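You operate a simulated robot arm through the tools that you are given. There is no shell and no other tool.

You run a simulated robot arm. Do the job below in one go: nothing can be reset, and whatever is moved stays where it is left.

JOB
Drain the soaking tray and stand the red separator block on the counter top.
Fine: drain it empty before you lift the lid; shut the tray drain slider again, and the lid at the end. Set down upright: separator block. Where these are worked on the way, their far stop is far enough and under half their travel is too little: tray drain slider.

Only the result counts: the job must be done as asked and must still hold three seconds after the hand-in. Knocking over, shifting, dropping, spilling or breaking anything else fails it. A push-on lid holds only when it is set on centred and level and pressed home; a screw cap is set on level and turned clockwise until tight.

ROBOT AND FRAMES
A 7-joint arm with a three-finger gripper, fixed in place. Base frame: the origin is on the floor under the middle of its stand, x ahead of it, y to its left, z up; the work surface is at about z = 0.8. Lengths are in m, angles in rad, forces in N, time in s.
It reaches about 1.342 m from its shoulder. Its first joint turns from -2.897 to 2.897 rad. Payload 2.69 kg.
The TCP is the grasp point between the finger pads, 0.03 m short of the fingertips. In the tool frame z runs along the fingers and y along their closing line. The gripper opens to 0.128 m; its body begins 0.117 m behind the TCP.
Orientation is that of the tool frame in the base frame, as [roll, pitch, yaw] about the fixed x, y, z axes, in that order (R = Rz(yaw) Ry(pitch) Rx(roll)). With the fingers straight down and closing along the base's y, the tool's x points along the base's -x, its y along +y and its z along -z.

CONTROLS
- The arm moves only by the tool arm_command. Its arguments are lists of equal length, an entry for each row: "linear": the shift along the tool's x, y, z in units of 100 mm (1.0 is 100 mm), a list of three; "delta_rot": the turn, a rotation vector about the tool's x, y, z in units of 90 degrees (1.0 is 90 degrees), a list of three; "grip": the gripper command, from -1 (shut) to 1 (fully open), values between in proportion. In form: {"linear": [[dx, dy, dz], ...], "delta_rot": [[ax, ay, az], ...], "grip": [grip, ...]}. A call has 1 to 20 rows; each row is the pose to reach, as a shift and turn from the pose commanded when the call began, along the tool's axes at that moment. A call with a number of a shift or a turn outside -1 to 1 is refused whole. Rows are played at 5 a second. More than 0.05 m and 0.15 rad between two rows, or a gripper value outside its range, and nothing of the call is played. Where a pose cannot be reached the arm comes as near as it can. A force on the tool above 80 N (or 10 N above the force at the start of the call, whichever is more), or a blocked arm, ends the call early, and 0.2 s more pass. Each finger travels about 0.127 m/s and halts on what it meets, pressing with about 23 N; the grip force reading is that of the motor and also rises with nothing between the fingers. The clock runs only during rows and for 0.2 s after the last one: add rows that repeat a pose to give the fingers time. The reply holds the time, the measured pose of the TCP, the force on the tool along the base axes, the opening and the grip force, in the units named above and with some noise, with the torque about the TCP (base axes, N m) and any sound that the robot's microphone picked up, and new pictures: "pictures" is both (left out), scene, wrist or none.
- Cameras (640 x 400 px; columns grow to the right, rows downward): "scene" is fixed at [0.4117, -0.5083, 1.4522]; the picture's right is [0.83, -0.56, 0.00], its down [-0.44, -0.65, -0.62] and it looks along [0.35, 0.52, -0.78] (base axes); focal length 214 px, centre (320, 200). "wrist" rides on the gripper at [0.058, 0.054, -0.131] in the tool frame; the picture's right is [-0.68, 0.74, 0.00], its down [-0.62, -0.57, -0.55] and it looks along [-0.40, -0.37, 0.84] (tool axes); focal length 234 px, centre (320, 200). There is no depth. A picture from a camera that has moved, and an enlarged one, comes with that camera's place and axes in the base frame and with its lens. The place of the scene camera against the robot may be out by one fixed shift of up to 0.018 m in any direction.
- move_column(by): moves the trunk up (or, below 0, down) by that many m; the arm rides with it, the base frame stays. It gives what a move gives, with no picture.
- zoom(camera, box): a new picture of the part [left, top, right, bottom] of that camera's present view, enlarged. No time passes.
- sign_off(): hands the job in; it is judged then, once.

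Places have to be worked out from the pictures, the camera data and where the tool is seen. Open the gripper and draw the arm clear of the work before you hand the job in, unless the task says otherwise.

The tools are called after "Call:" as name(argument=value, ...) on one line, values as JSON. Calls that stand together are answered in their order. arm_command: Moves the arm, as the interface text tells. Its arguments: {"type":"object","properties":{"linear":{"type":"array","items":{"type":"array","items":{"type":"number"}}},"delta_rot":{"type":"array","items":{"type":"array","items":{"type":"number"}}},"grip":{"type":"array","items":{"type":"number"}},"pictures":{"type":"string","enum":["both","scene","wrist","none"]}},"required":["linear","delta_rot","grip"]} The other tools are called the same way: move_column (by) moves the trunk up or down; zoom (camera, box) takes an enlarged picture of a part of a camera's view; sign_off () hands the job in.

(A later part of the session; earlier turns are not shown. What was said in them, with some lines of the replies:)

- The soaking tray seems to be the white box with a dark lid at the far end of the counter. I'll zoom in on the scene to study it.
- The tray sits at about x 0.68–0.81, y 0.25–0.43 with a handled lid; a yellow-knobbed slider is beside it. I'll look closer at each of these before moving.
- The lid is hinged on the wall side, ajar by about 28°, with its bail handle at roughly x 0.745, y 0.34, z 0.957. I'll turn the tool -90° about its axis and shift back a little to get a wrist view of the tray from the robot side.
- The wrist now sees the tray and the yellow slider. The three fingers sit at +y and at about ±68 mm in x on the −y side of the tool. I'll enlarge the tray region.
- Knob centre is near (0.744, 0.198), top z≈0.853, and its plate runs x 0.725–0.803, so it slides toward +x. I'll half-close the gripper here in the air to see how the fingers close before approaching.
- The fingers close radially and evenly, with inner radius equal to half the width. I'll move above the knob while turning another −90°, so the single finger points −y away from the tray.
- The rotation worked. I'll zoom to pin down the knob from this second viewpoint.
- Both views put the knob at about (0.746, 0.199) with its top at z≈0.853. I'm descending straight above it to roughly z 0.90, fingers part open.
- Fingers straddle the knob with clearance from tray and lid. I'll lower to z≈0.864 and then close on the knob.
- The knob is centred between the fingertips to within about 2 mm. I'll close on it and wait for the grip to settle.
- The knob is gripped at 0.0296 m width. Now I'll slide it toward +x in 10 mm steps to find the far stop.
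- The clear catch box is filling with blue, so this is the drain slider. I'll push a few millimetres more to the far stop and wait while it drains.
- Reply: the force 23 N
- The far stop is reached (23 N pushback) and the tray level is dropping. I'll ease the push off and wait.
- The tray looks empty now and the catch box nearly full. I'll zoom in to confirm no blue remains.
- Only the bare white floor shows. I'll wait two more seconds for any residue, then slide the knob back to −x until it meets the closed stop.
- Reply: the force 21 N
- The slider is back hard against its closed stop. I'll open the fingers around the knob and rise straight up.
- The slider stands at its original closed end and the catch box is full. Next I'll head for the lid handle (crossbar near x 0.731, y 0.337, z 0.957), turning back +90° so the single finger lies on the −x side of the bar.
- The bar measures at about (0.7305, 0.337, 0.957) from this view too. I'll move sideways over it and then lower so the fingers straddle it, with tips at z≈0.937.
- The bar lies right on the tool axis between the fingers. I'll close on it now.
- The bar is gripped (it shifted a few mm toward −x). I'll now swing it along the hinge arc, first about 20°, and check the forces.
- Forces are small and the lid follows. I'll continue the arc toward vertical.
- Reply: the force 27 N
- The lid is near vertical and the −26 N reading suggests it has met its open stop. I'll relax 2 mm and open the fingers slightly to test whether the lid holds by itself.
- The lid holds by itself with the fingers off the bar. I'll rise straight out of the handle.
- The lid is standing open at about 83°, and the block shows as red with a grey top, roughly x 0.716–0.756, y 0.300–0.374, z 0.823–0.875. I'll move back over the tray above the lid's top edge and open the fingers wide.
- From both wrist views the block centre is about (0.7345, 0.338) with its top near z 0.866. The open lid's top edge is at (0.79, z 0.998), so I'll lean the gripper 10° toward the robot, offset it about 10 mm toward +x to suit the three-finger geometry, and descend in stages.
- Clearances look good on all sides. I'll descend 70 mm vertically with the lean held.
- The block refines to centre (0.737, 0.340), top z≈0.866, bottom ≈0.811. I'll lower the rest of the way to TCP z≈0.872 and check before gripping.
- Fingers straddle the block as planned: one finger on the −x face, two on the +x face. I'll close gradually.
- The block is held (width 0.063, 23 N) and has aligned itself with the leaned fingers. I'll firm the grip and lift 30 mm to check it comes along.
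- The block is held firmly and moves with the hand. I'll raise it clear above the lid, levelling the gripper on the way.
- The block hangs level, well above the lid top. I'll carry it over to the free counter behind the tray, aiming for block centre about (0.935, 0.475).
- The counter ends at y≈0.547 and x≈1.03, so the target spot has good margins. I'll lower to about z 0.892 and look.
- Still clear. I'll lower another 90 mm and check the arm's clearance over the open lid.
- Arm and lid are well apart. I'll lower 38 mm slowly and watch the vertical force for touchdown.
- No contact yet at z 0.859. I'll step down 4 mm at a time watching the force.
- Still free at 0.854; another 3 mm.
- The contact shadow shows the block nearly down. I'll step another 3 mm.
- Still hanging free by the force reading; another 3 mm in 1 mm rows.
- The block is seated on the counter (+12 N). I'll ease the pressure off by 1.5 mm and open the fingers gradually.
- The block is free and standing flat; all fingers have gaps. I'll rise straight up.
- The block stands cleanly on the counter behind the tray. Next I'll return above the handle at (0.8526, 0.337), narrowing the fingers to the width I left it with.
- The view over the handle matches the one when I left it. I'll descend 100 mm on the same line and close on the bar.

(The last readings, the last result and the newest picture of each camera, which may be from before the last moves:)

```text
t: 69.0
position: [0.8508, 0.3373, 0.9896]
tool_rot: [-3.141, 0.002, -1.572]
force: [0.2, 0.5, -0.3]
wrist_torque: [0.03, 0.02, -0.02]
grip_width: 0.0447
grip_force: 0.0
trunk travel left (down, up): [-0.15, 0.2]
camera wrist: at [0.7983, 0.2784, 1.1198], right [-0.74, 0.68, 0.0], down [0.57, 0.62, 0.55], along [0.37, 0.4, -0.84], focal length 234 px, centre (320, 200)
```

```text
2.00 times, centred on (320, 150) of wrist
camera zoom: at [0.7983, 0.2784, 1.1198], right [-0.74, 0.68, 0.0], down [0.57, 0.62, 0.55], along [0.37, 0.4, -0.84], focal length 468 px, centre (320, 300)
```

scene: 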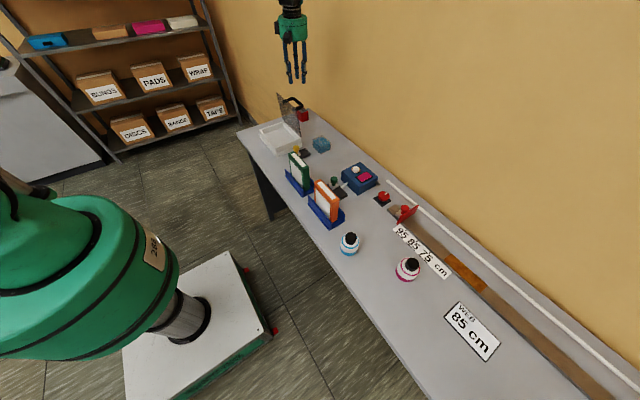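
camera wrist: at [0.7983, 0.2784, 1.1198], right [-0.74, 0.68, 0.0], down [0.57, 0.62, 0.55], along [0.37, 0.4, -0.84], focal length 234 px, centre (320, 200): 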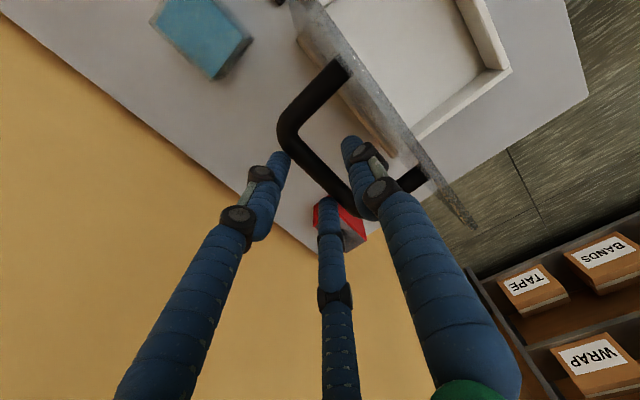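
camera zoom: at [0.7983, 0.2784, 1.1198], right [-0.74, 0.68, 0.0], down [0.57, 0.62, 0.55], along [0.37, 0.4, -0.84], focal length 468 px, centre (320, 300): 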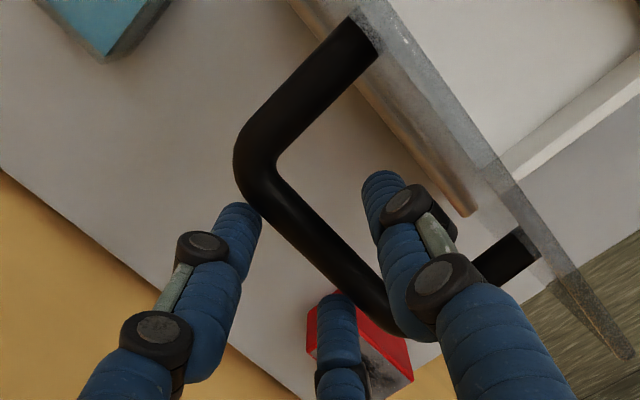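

The fingers are around the bar as before. I'll grip it.

Call:
arm_command(linear=[[0, 0, 0], [0, 0, 0], [0, 0, 0], [0, 0, 0]], delta_rot=[[0, 0, 0], [0, 0, 0], [0, 0, 0], [0, 0, 0]], grip=[-0.6, -0.9, -0.9, -0.9], pictures="none")

Call:
arm_command(linear=[[0, 0.042, -0.013], [0, 0.084, -0.026], [0, 0.138, -0.039], [0, 0.191, -0.05], [0, 0.245, -0.058], [0, 0.3, -0.064], [0, 0.355, -0.068], [0, 0.41, -0.069], [0, 0.465, -0.068], [0, 0.52, -0.064], [0, 0.575, -0.058], [0, 0.629, -0.05], [0, 0.683, -0.039], [0, 0.736, -0.026], [0, 0.789, -0.011], [0, 0.841, 0.007], [0, 0.892, 0.027], [0, 0.942, 0.049], [0, 0.942, 0.049]], delta_rot=[[0, 0, 0], [0, 0, 0], [0, 0, 0], [0, 0, 0], [0, 0, 0], [0, 0, 0], [0, 0, 0], [0, 0, 0], [0, 0, 0], [0, 0, 0], [0, 0, 0], [0, 0, 0], [0, 0, 0], [0, 0, 0], [0, 0, 0], [0, 0, 0], [0, 0, 0], [0, 0, 0], [0, 0, 0]], grip=[-0.9, -0.9, -0.9, -0.9, -0.9, -0.9, -0.9, -0.9, -0.9, -0.9, -0.9, -0.9, -0.9, -0.9, -0.9, -0.9, -0.9, -0.9, -0.9], pictures="both")

Call:
zoom(camera="scene", box=[250, 60, 350, 160])

Call:
zoom(camera="wrist", box=[200, 50, 440, 250])

```text
t: 70.0
position: [0.8509, 0.3374, 0.9898]
tool_rot: [-3.14, 0.0, -1.57]
force: [-0.4, 0.1, 0.5]
wrist_torque: [0.08, 0.01, -0.04]
grip_width: 0.0222
grip_force: 45.8
trunk travel left (down, up): [-0.15, 0.2]
```

```text
t: 74.0
position: [0.7575, 0.3361, 0.9832]
tool_rot: [3.139, 0.0, -1.571]
force: [2.3, 10.7, -1.0]
wrist_torque: [0.34, -0.13, -0.01]
grip_width: 0.022
grip_force: 44.9
trunk travel left (down, up): [-0.15, 0.2]
camera wrist: at [0.7042, 0.2777, 1.1145], right [-0.74, 0.68, 0.0], down [0.57, 0.62, 0.55], along [0.37, 0.4, -0.84], focal length 234 px, centre (320, 200)
```

scene: 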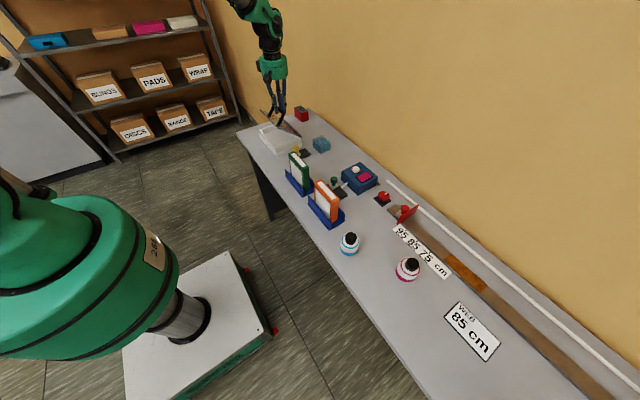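
wrist: 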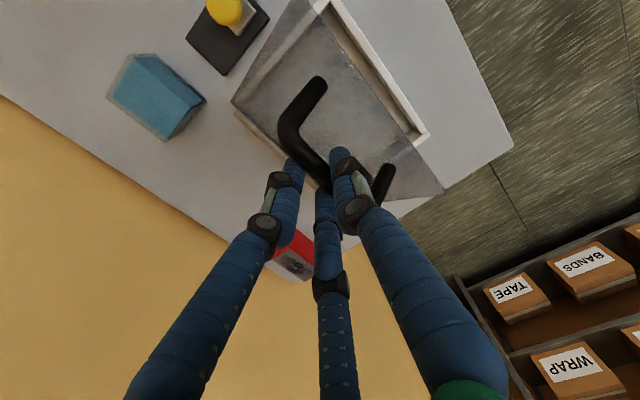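

```text
4.00 times, centred on (300, 110) of scene
camera zoom: at [0.4117, -0.5083, 1.4522], right [0.83, -0.56, 0.0], down [-0.44, -0.65, -0.62], along [0.35, 0.52, -0.78], focal length 858 px, centre (400, 560)
```

zoom: 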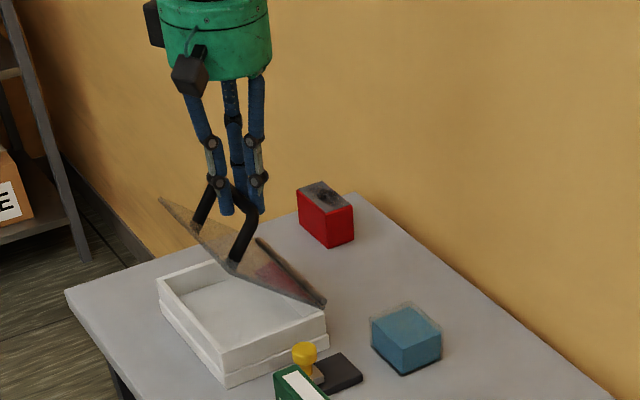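

```text
2.00 times, centred on (320, 150) of wrist
camera zoom: at [0.7042, 0.2777, 1.1145], right [-0.74, 0.68, 0.0], down [0.57, 0.62, 0.55], along [0.37, 0.4, -0.84], focal length 468 px, centre (320, 300)
```

zoom: 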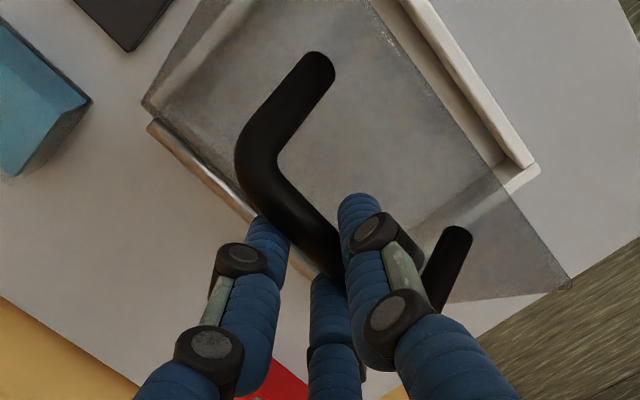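

The lid follows the hand down to about 40° open with the block undisturbed. I'll continue the arc toward closed, slowing near the end.

Call:
arm_command(linear=[[0, 0.049, 0.025], [0, 0.098, 0.051], [0, 0.145, 0.08], [0, 0.191, 0.11], [0, 0.235, 0.143], [0, 0.278, 0.177], [0, 0.319, 0.213], [0, 0.359, 0.251], [0, 0.397, 0.291], [0, 0.433, 0.332], [0, 0.467, 0.375], [0, 0.5, 0.419], [0, 0.53, 0.465], [0, 0.559, 0.512], [0, 0.559, 0.512]], delta_rot=[[0, 0, 0], [0, 0, 0], [0, 0, 0], [0, 0, 0], [0, 0, 0], [0, 0, 0], [0, 0, 0], [0, 0, 0], [0, 0, 0], [0, 0, 0], [0, 0, 0], [0, 0, 0], [0, 0, 0], [0, 0, 0], [0, 0, 0]], grip=[-0.9, -0.9, -0.9, -0.9, -0.9, -0.9, -0.9, -0.9, -0.9, -0.9, -0.9, -0.9, -0.9, -0.9, -0.9], pictures="both")

Call:
zoom(camera="scene", box=[250, 70, 350, 160])

Call:
zoom(camera="wrist", box=[200, 50, 440, 250])

```text
t: 77.2
position: [0.7022, 0.336, 0.9319]
tool_rot: [3.139, 0.001, -1.571]
force: [10.0, -0.2, -4.1]
wrist_torque: [0.4, -0.24, -0.02]
grip_width: 0.022
grip_force: 44.7
trunk travel left (down, up): [-0.15, 0.2]
camera wrist: at [0.6494, 0.2776, 1.0634], right [-0.74, 0.68, 0.0], down [0.57, 0.62, 0.55], along [0.37, 0.4, -0.84], focal length 234 px, centre (320, 200)
```

scene: 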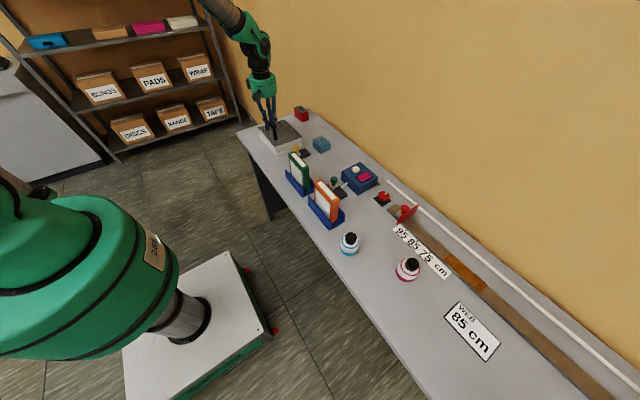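
wrist: 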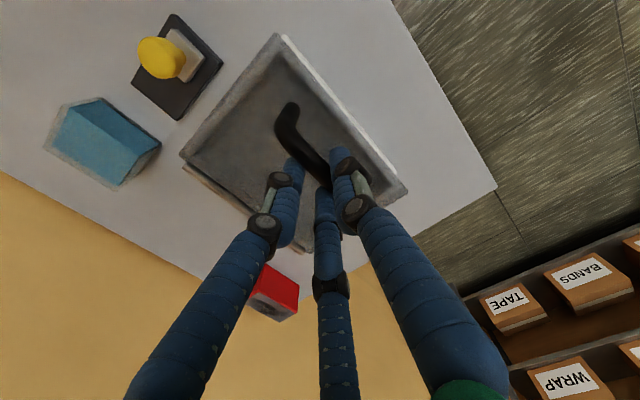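

```text
4.44 times, centred on (300, 115) of scene
camera zoom: at [0.4117, -0.5083, 1.4522], right [0.83, -0.56, 0.0], down [-0.44, -0.65, -0.62], along [0.35, 0.52, -0.78], focal length 953 px, centre (409, 578)
```

zoom: 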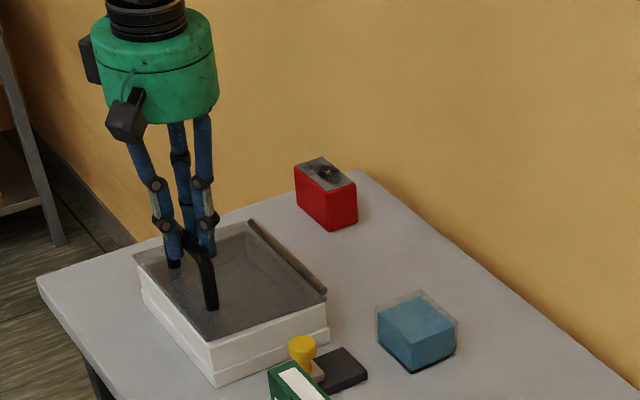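

```text
2.00 times, centred on (320, 150) of wrist
camera zoom: at [0.6494, 0.2776, 1.0634], right [-0.74, 0.68, 0.0], down [0.57, 0.62, 0.55], along [0.37, 0.4, -0.84], focal length 468 px, centre (320, 300)
```

zoom: 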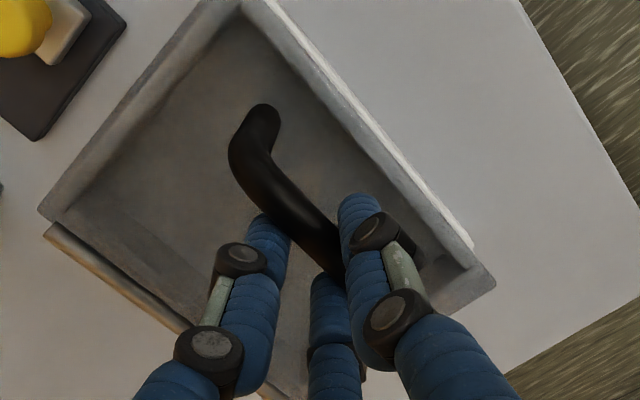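

The lid is within a few degrees of shut. I'll continue down along the arc in small steps, watching the force.

Call:
arm_command(linear=[[0, 0.008, 0.02], [0, 0.016, 0.04], [0, 0.023, 0.06], [0, 0.03, 0.075], [0, 0.03, 0.075]], delta_rot=[[0, 0, 0], [0, 0, 0], [0, 0, 0], [0, 0, 0], [0, 0, 0]], grip=[-0.9, -0.9, -0.9, -0.9, -0.9], pictures="scene")

Call:
zoom(camera="scene", box=[255, 100, 315, 150])

```text
t: 78.4
position: [0.6999, 0.3355, 0.9276]
tool_rot: [-3.137, 0.002, -1.57]
force: [7.3, -9.7, 23.0]
wrist_torque: [-1.02, -0.07, -0.01]
grip_width: 0.022
grip_force: 45.2
trunk travel left (down, up): [-0.15, 0.2]
```

scene: 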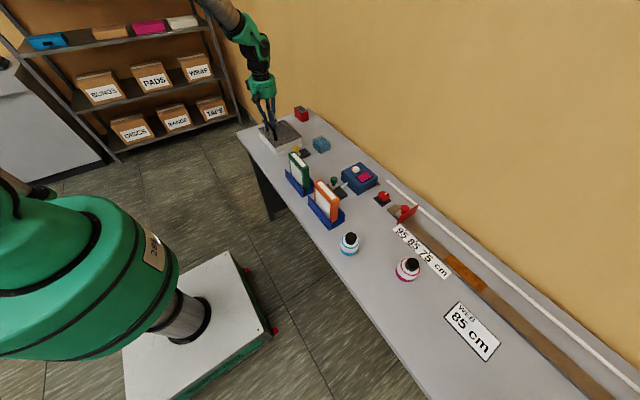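

```text
8.00 times, centred on (285, 125) of scene
camera zoom: at [0.4117, -0.5083, 1.4522], right [0.83, -0.56, 0.0], down [-0.44, -0.65, -0.62], along [0.35, 0.52, -0.78], focal length 1716 px, centre (600, 800)
```

zoom: 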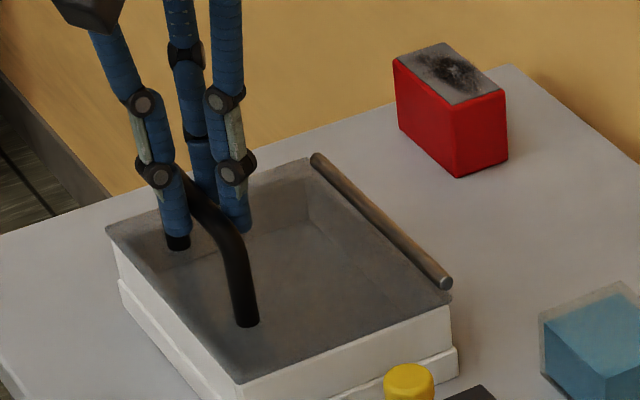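

The lid is resting fully on the rim (23 N reaction). I'll open the fingers and rise straight off the handle.

Call:
arm_command(linear=[[0, 0, 0], [0, 0, 0], [0, 0, 0], [0, 0, 0], [0, 0, -0.1], [0, 0, -0.25], [0, 0, -0.5], [0, 0, -0.75], [0, 0, -1.0], [0, 0, -1.0]], delta_rot=[[0, 0, 0], [0, 0, 0], [0, 0, 0], [0, 0, 0], [0, 0, 0], [0, 0, 0], [0, 0, 0], [0, 0, 0], [0, 0, 0], [0, 0, 0]], grip=[-0.6, -0.3, -0.1, -0.1, -0.1, -0.1, -0.1, -0.1, -0.1, -0.1], pictures="both")

Call:
zoom(camera="scene", box=[255, 100, 315, 150])

Call:
zoom(camera="wrist", box=[180, 0, 500, 240])

```text
t: 80.6
position: [0.6983, 0.3355, 1.026]
tool_rot: [3.142, 0.0, -1.571]
force: [-1.1, -0.8, -0.7]
wrist_torque: [0.03, -0.02, 0.0]
grip_width: 0.0572
grip_force: 0.0
trunk travel left (down, up): [-0.15, 0.2]
camera wrist: at [0.6456, 0.2774, 1.1569], right [-0.74, 0.68, 0.0], down [0.57, 0.62, 0.55], along [0.37, 0.4, -0.84], focal length 234 px, centre (320, 200)
```

scene: 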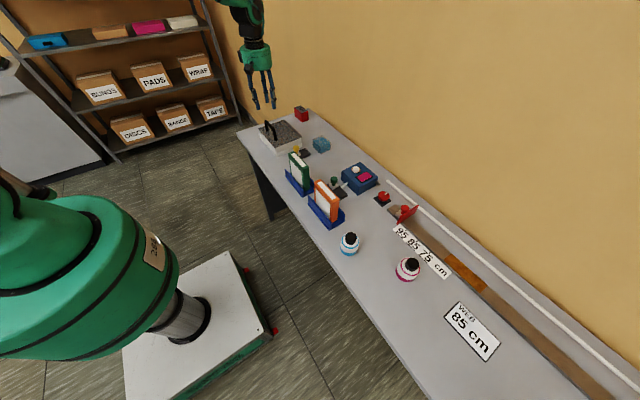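
wrist: 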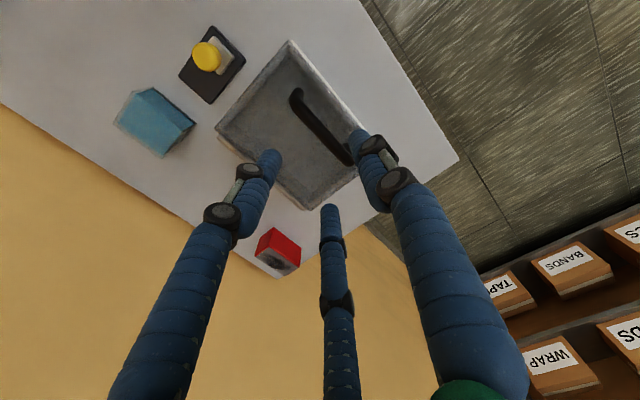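

```text
8.00 times, centred on (285, 125) of scene
camera zoom: at [0.4117, -0.5083, 1.4522], right [0.83, -0.56, 0.0], down [-0.44, -0.65, -0.62], along [0.35, 0.52, -0.78], focal length 1716 px, centre (600, 800)
```

zoom: 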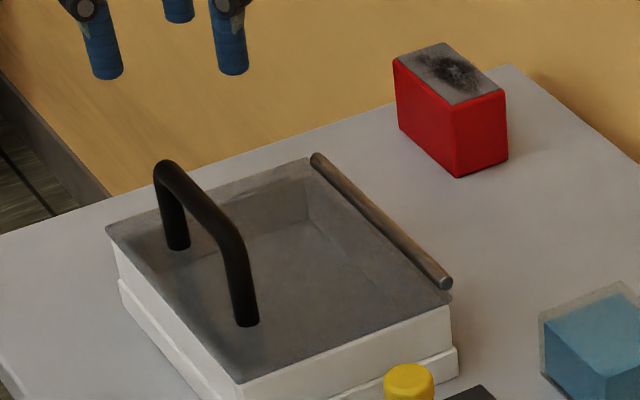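

```text
1.67 times, centred on (340, 120) of wrist
camera zoom: at [0.6456, 0.2774, 1.1569], right [-0.74, 0.68, 0.0], down [0.57, 0.62, 0.55], along [0.37, 0.4, -0.84], focal length 390 px, centre (287, 333)
```

zoom: 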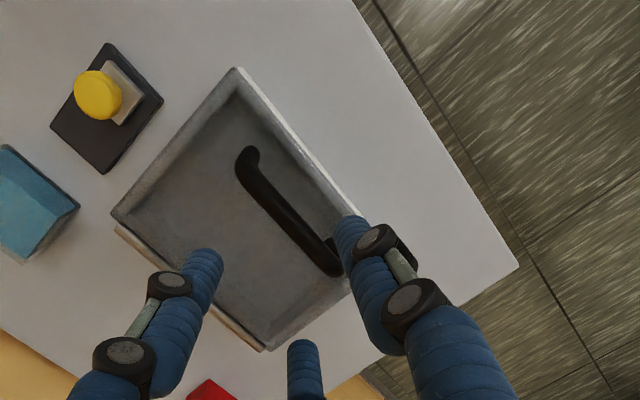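

The lid lies flat and shut, the slider is closed and the block stands alone. I'll zoom in on the lid edge to check for any gap.

Call:
zoom(camera="scene", box=[262, 118, 314, 152])

Call:
zoom(camera="wrist", box=[215, 30, 375, 150])

Call:
zoom(camera="scene", box=[280, 130, 430, 230])

```text
11.76 times, centred on (288, 135) of scene
camera zoom: at [0.4117, -0.5083, 1.4522], right [0.83, -0.56, 0.0], down [-0.44, -0.65, -0.62], along [0.35, 0.52, -0.78], focal length 2523 px, centre (696, 965)
```

zoom: 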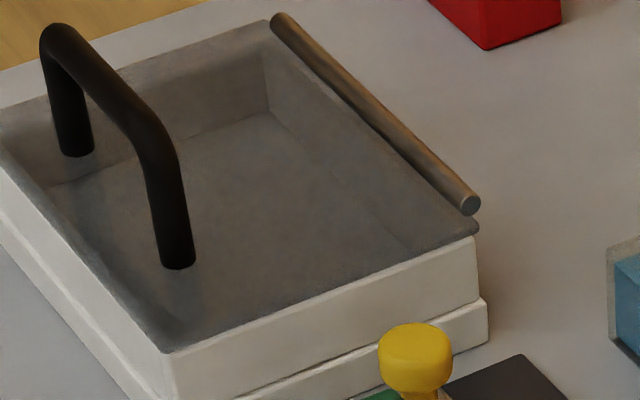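

```text
3.33 times, centred on (295, 90) of wrist
camera zoom: at [0.6456, 0.2774, 1.1569], right [-0.74, 0.68, 0.0], down [0.57, 0.62, 0.55], along [0.37, 0.4, -0.84], focal length 781 px, centre (403, 567)
```

zoom: 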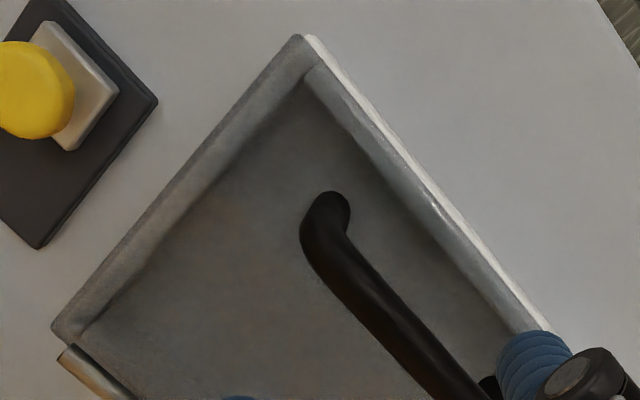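

```text
4.00 times, centred on (355, 180) of scene
camera zoom: at [0.4117, -0.5083, 1.4522], right [0.83, -0.56, 0.0], down [-0.44, -0.65, -0.62], along [0.35, 0.52, -0.78], focal length 858 px, centre (180, 280)
```

zoom: 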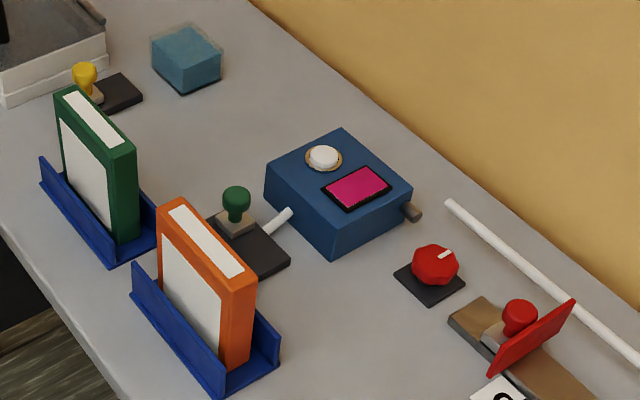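

The lid sits flush on the rim all round and nothing else has moved. I'll open the gripper, rise and draw back clear of the counter.

Call:
arm_command(linear=[[0, 0, -0.3], [0, 0.1, -0.6], [0, 0.3, -0.9], [0, 0.6, -1.0], [0, 0.8, -1.0], [0, 1.0, -1.0], [0, 1.0, -1.0], [0, 1.0, -1.0]], delta_rot=[[0, 0, 0], [0, 0, 0], [0, 0, 0], [0, 0, 0], [0, 0, 0], [0, 0, 0], [0, 0, 0], [0, 0, 0]], grip=[-0.1, 0, 0.3, 0.6, 0.9, 1, 1, 1], pictures="both")

Call:
zoom(camera="scene", box=[245, 95, 345, 165])

```text
t: 82.4
position: [0.5982, 0.3369, 1.1243]
tool_rot: [-3.14, -0.002, -1.571]
force: [0.0, -0.5, -0.2]
wrist_torque: [-0.01, -0.01, -0.01]
grip_width: 0.128
grip_force: 0.0
trunk travel left (down, up): [-0.15, 0.2]
camera wrist: at [0.5463, 0.2775, 1.2557], right [-0.74, 0.68, 0.0], down [0.57, 0.62, 0.55], along [0.37, 0.4, -0.84], focal length 234 px, centre (320, 200)
```

scene: 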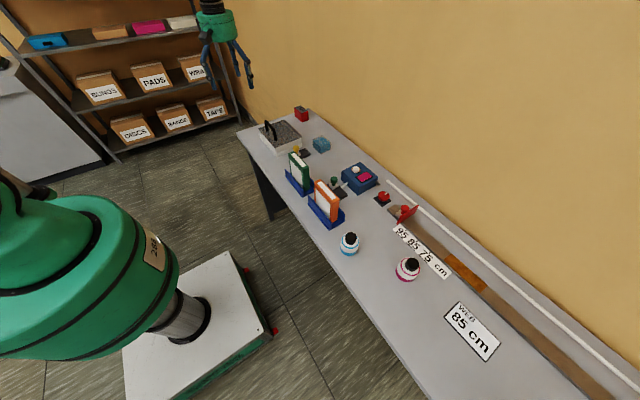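
wrist: 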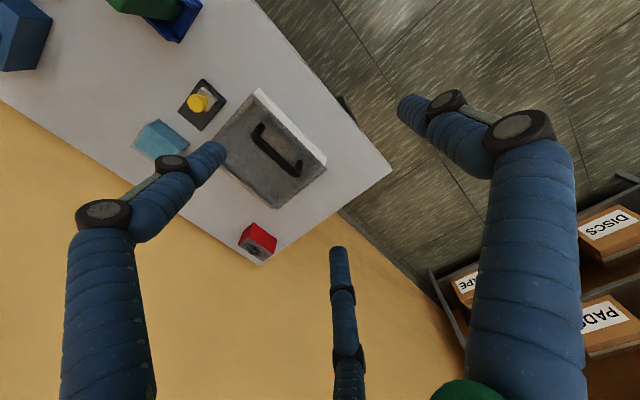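

```text
5.71 times, centred on (295, 130) of scene
camera zoom: at [0.4117, -0.5083, 1.4522], right [0.83, -0.56, 0.0], down [-0.44, -0.65, -0.62], along [0.35, 0.52, -0.78], focal length 1226 px, centre (463, 600)
```

zoom: 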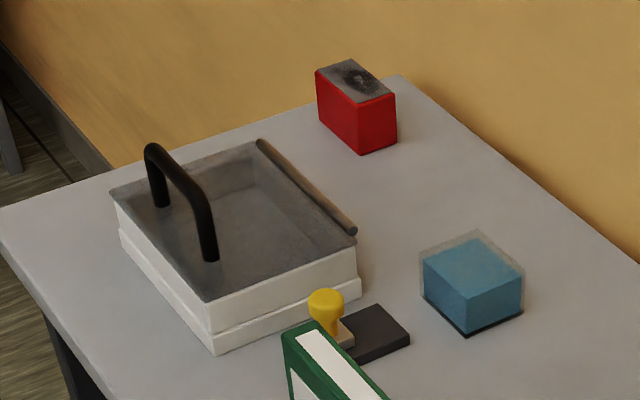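

Everything matches the request: the tray is drained, the slider is at its closed end, the lid is shut flush, and the red block is upright on the counter top. The arm is clear with the gripper open, so I'm handing the job in.

Call:
sign_off()

```text
The job is handed in.
```

The soaking tray is drained, and the red separator block is standing upright on the counter top behind it. I've handed the job in; no verdict has come back.

- **Draining:** I slid the yellow drain slider to its far stop. I waited until only the bare tray floor showed, then slid the slider back to its closed stop. The lid stayed where it was until after that.
- **Block:** I lifted it out and set it down the same way up it sat in the tray. It was standing flat on its own after I let go.
- **Lid:** I lowered it by its handle until it rested on the rim. The last pictures show it flush, with no gap.
- **Everything else:** Nothing else on the counter looks moved in the last pictures. The gripper is open and the arm is clear of the work.
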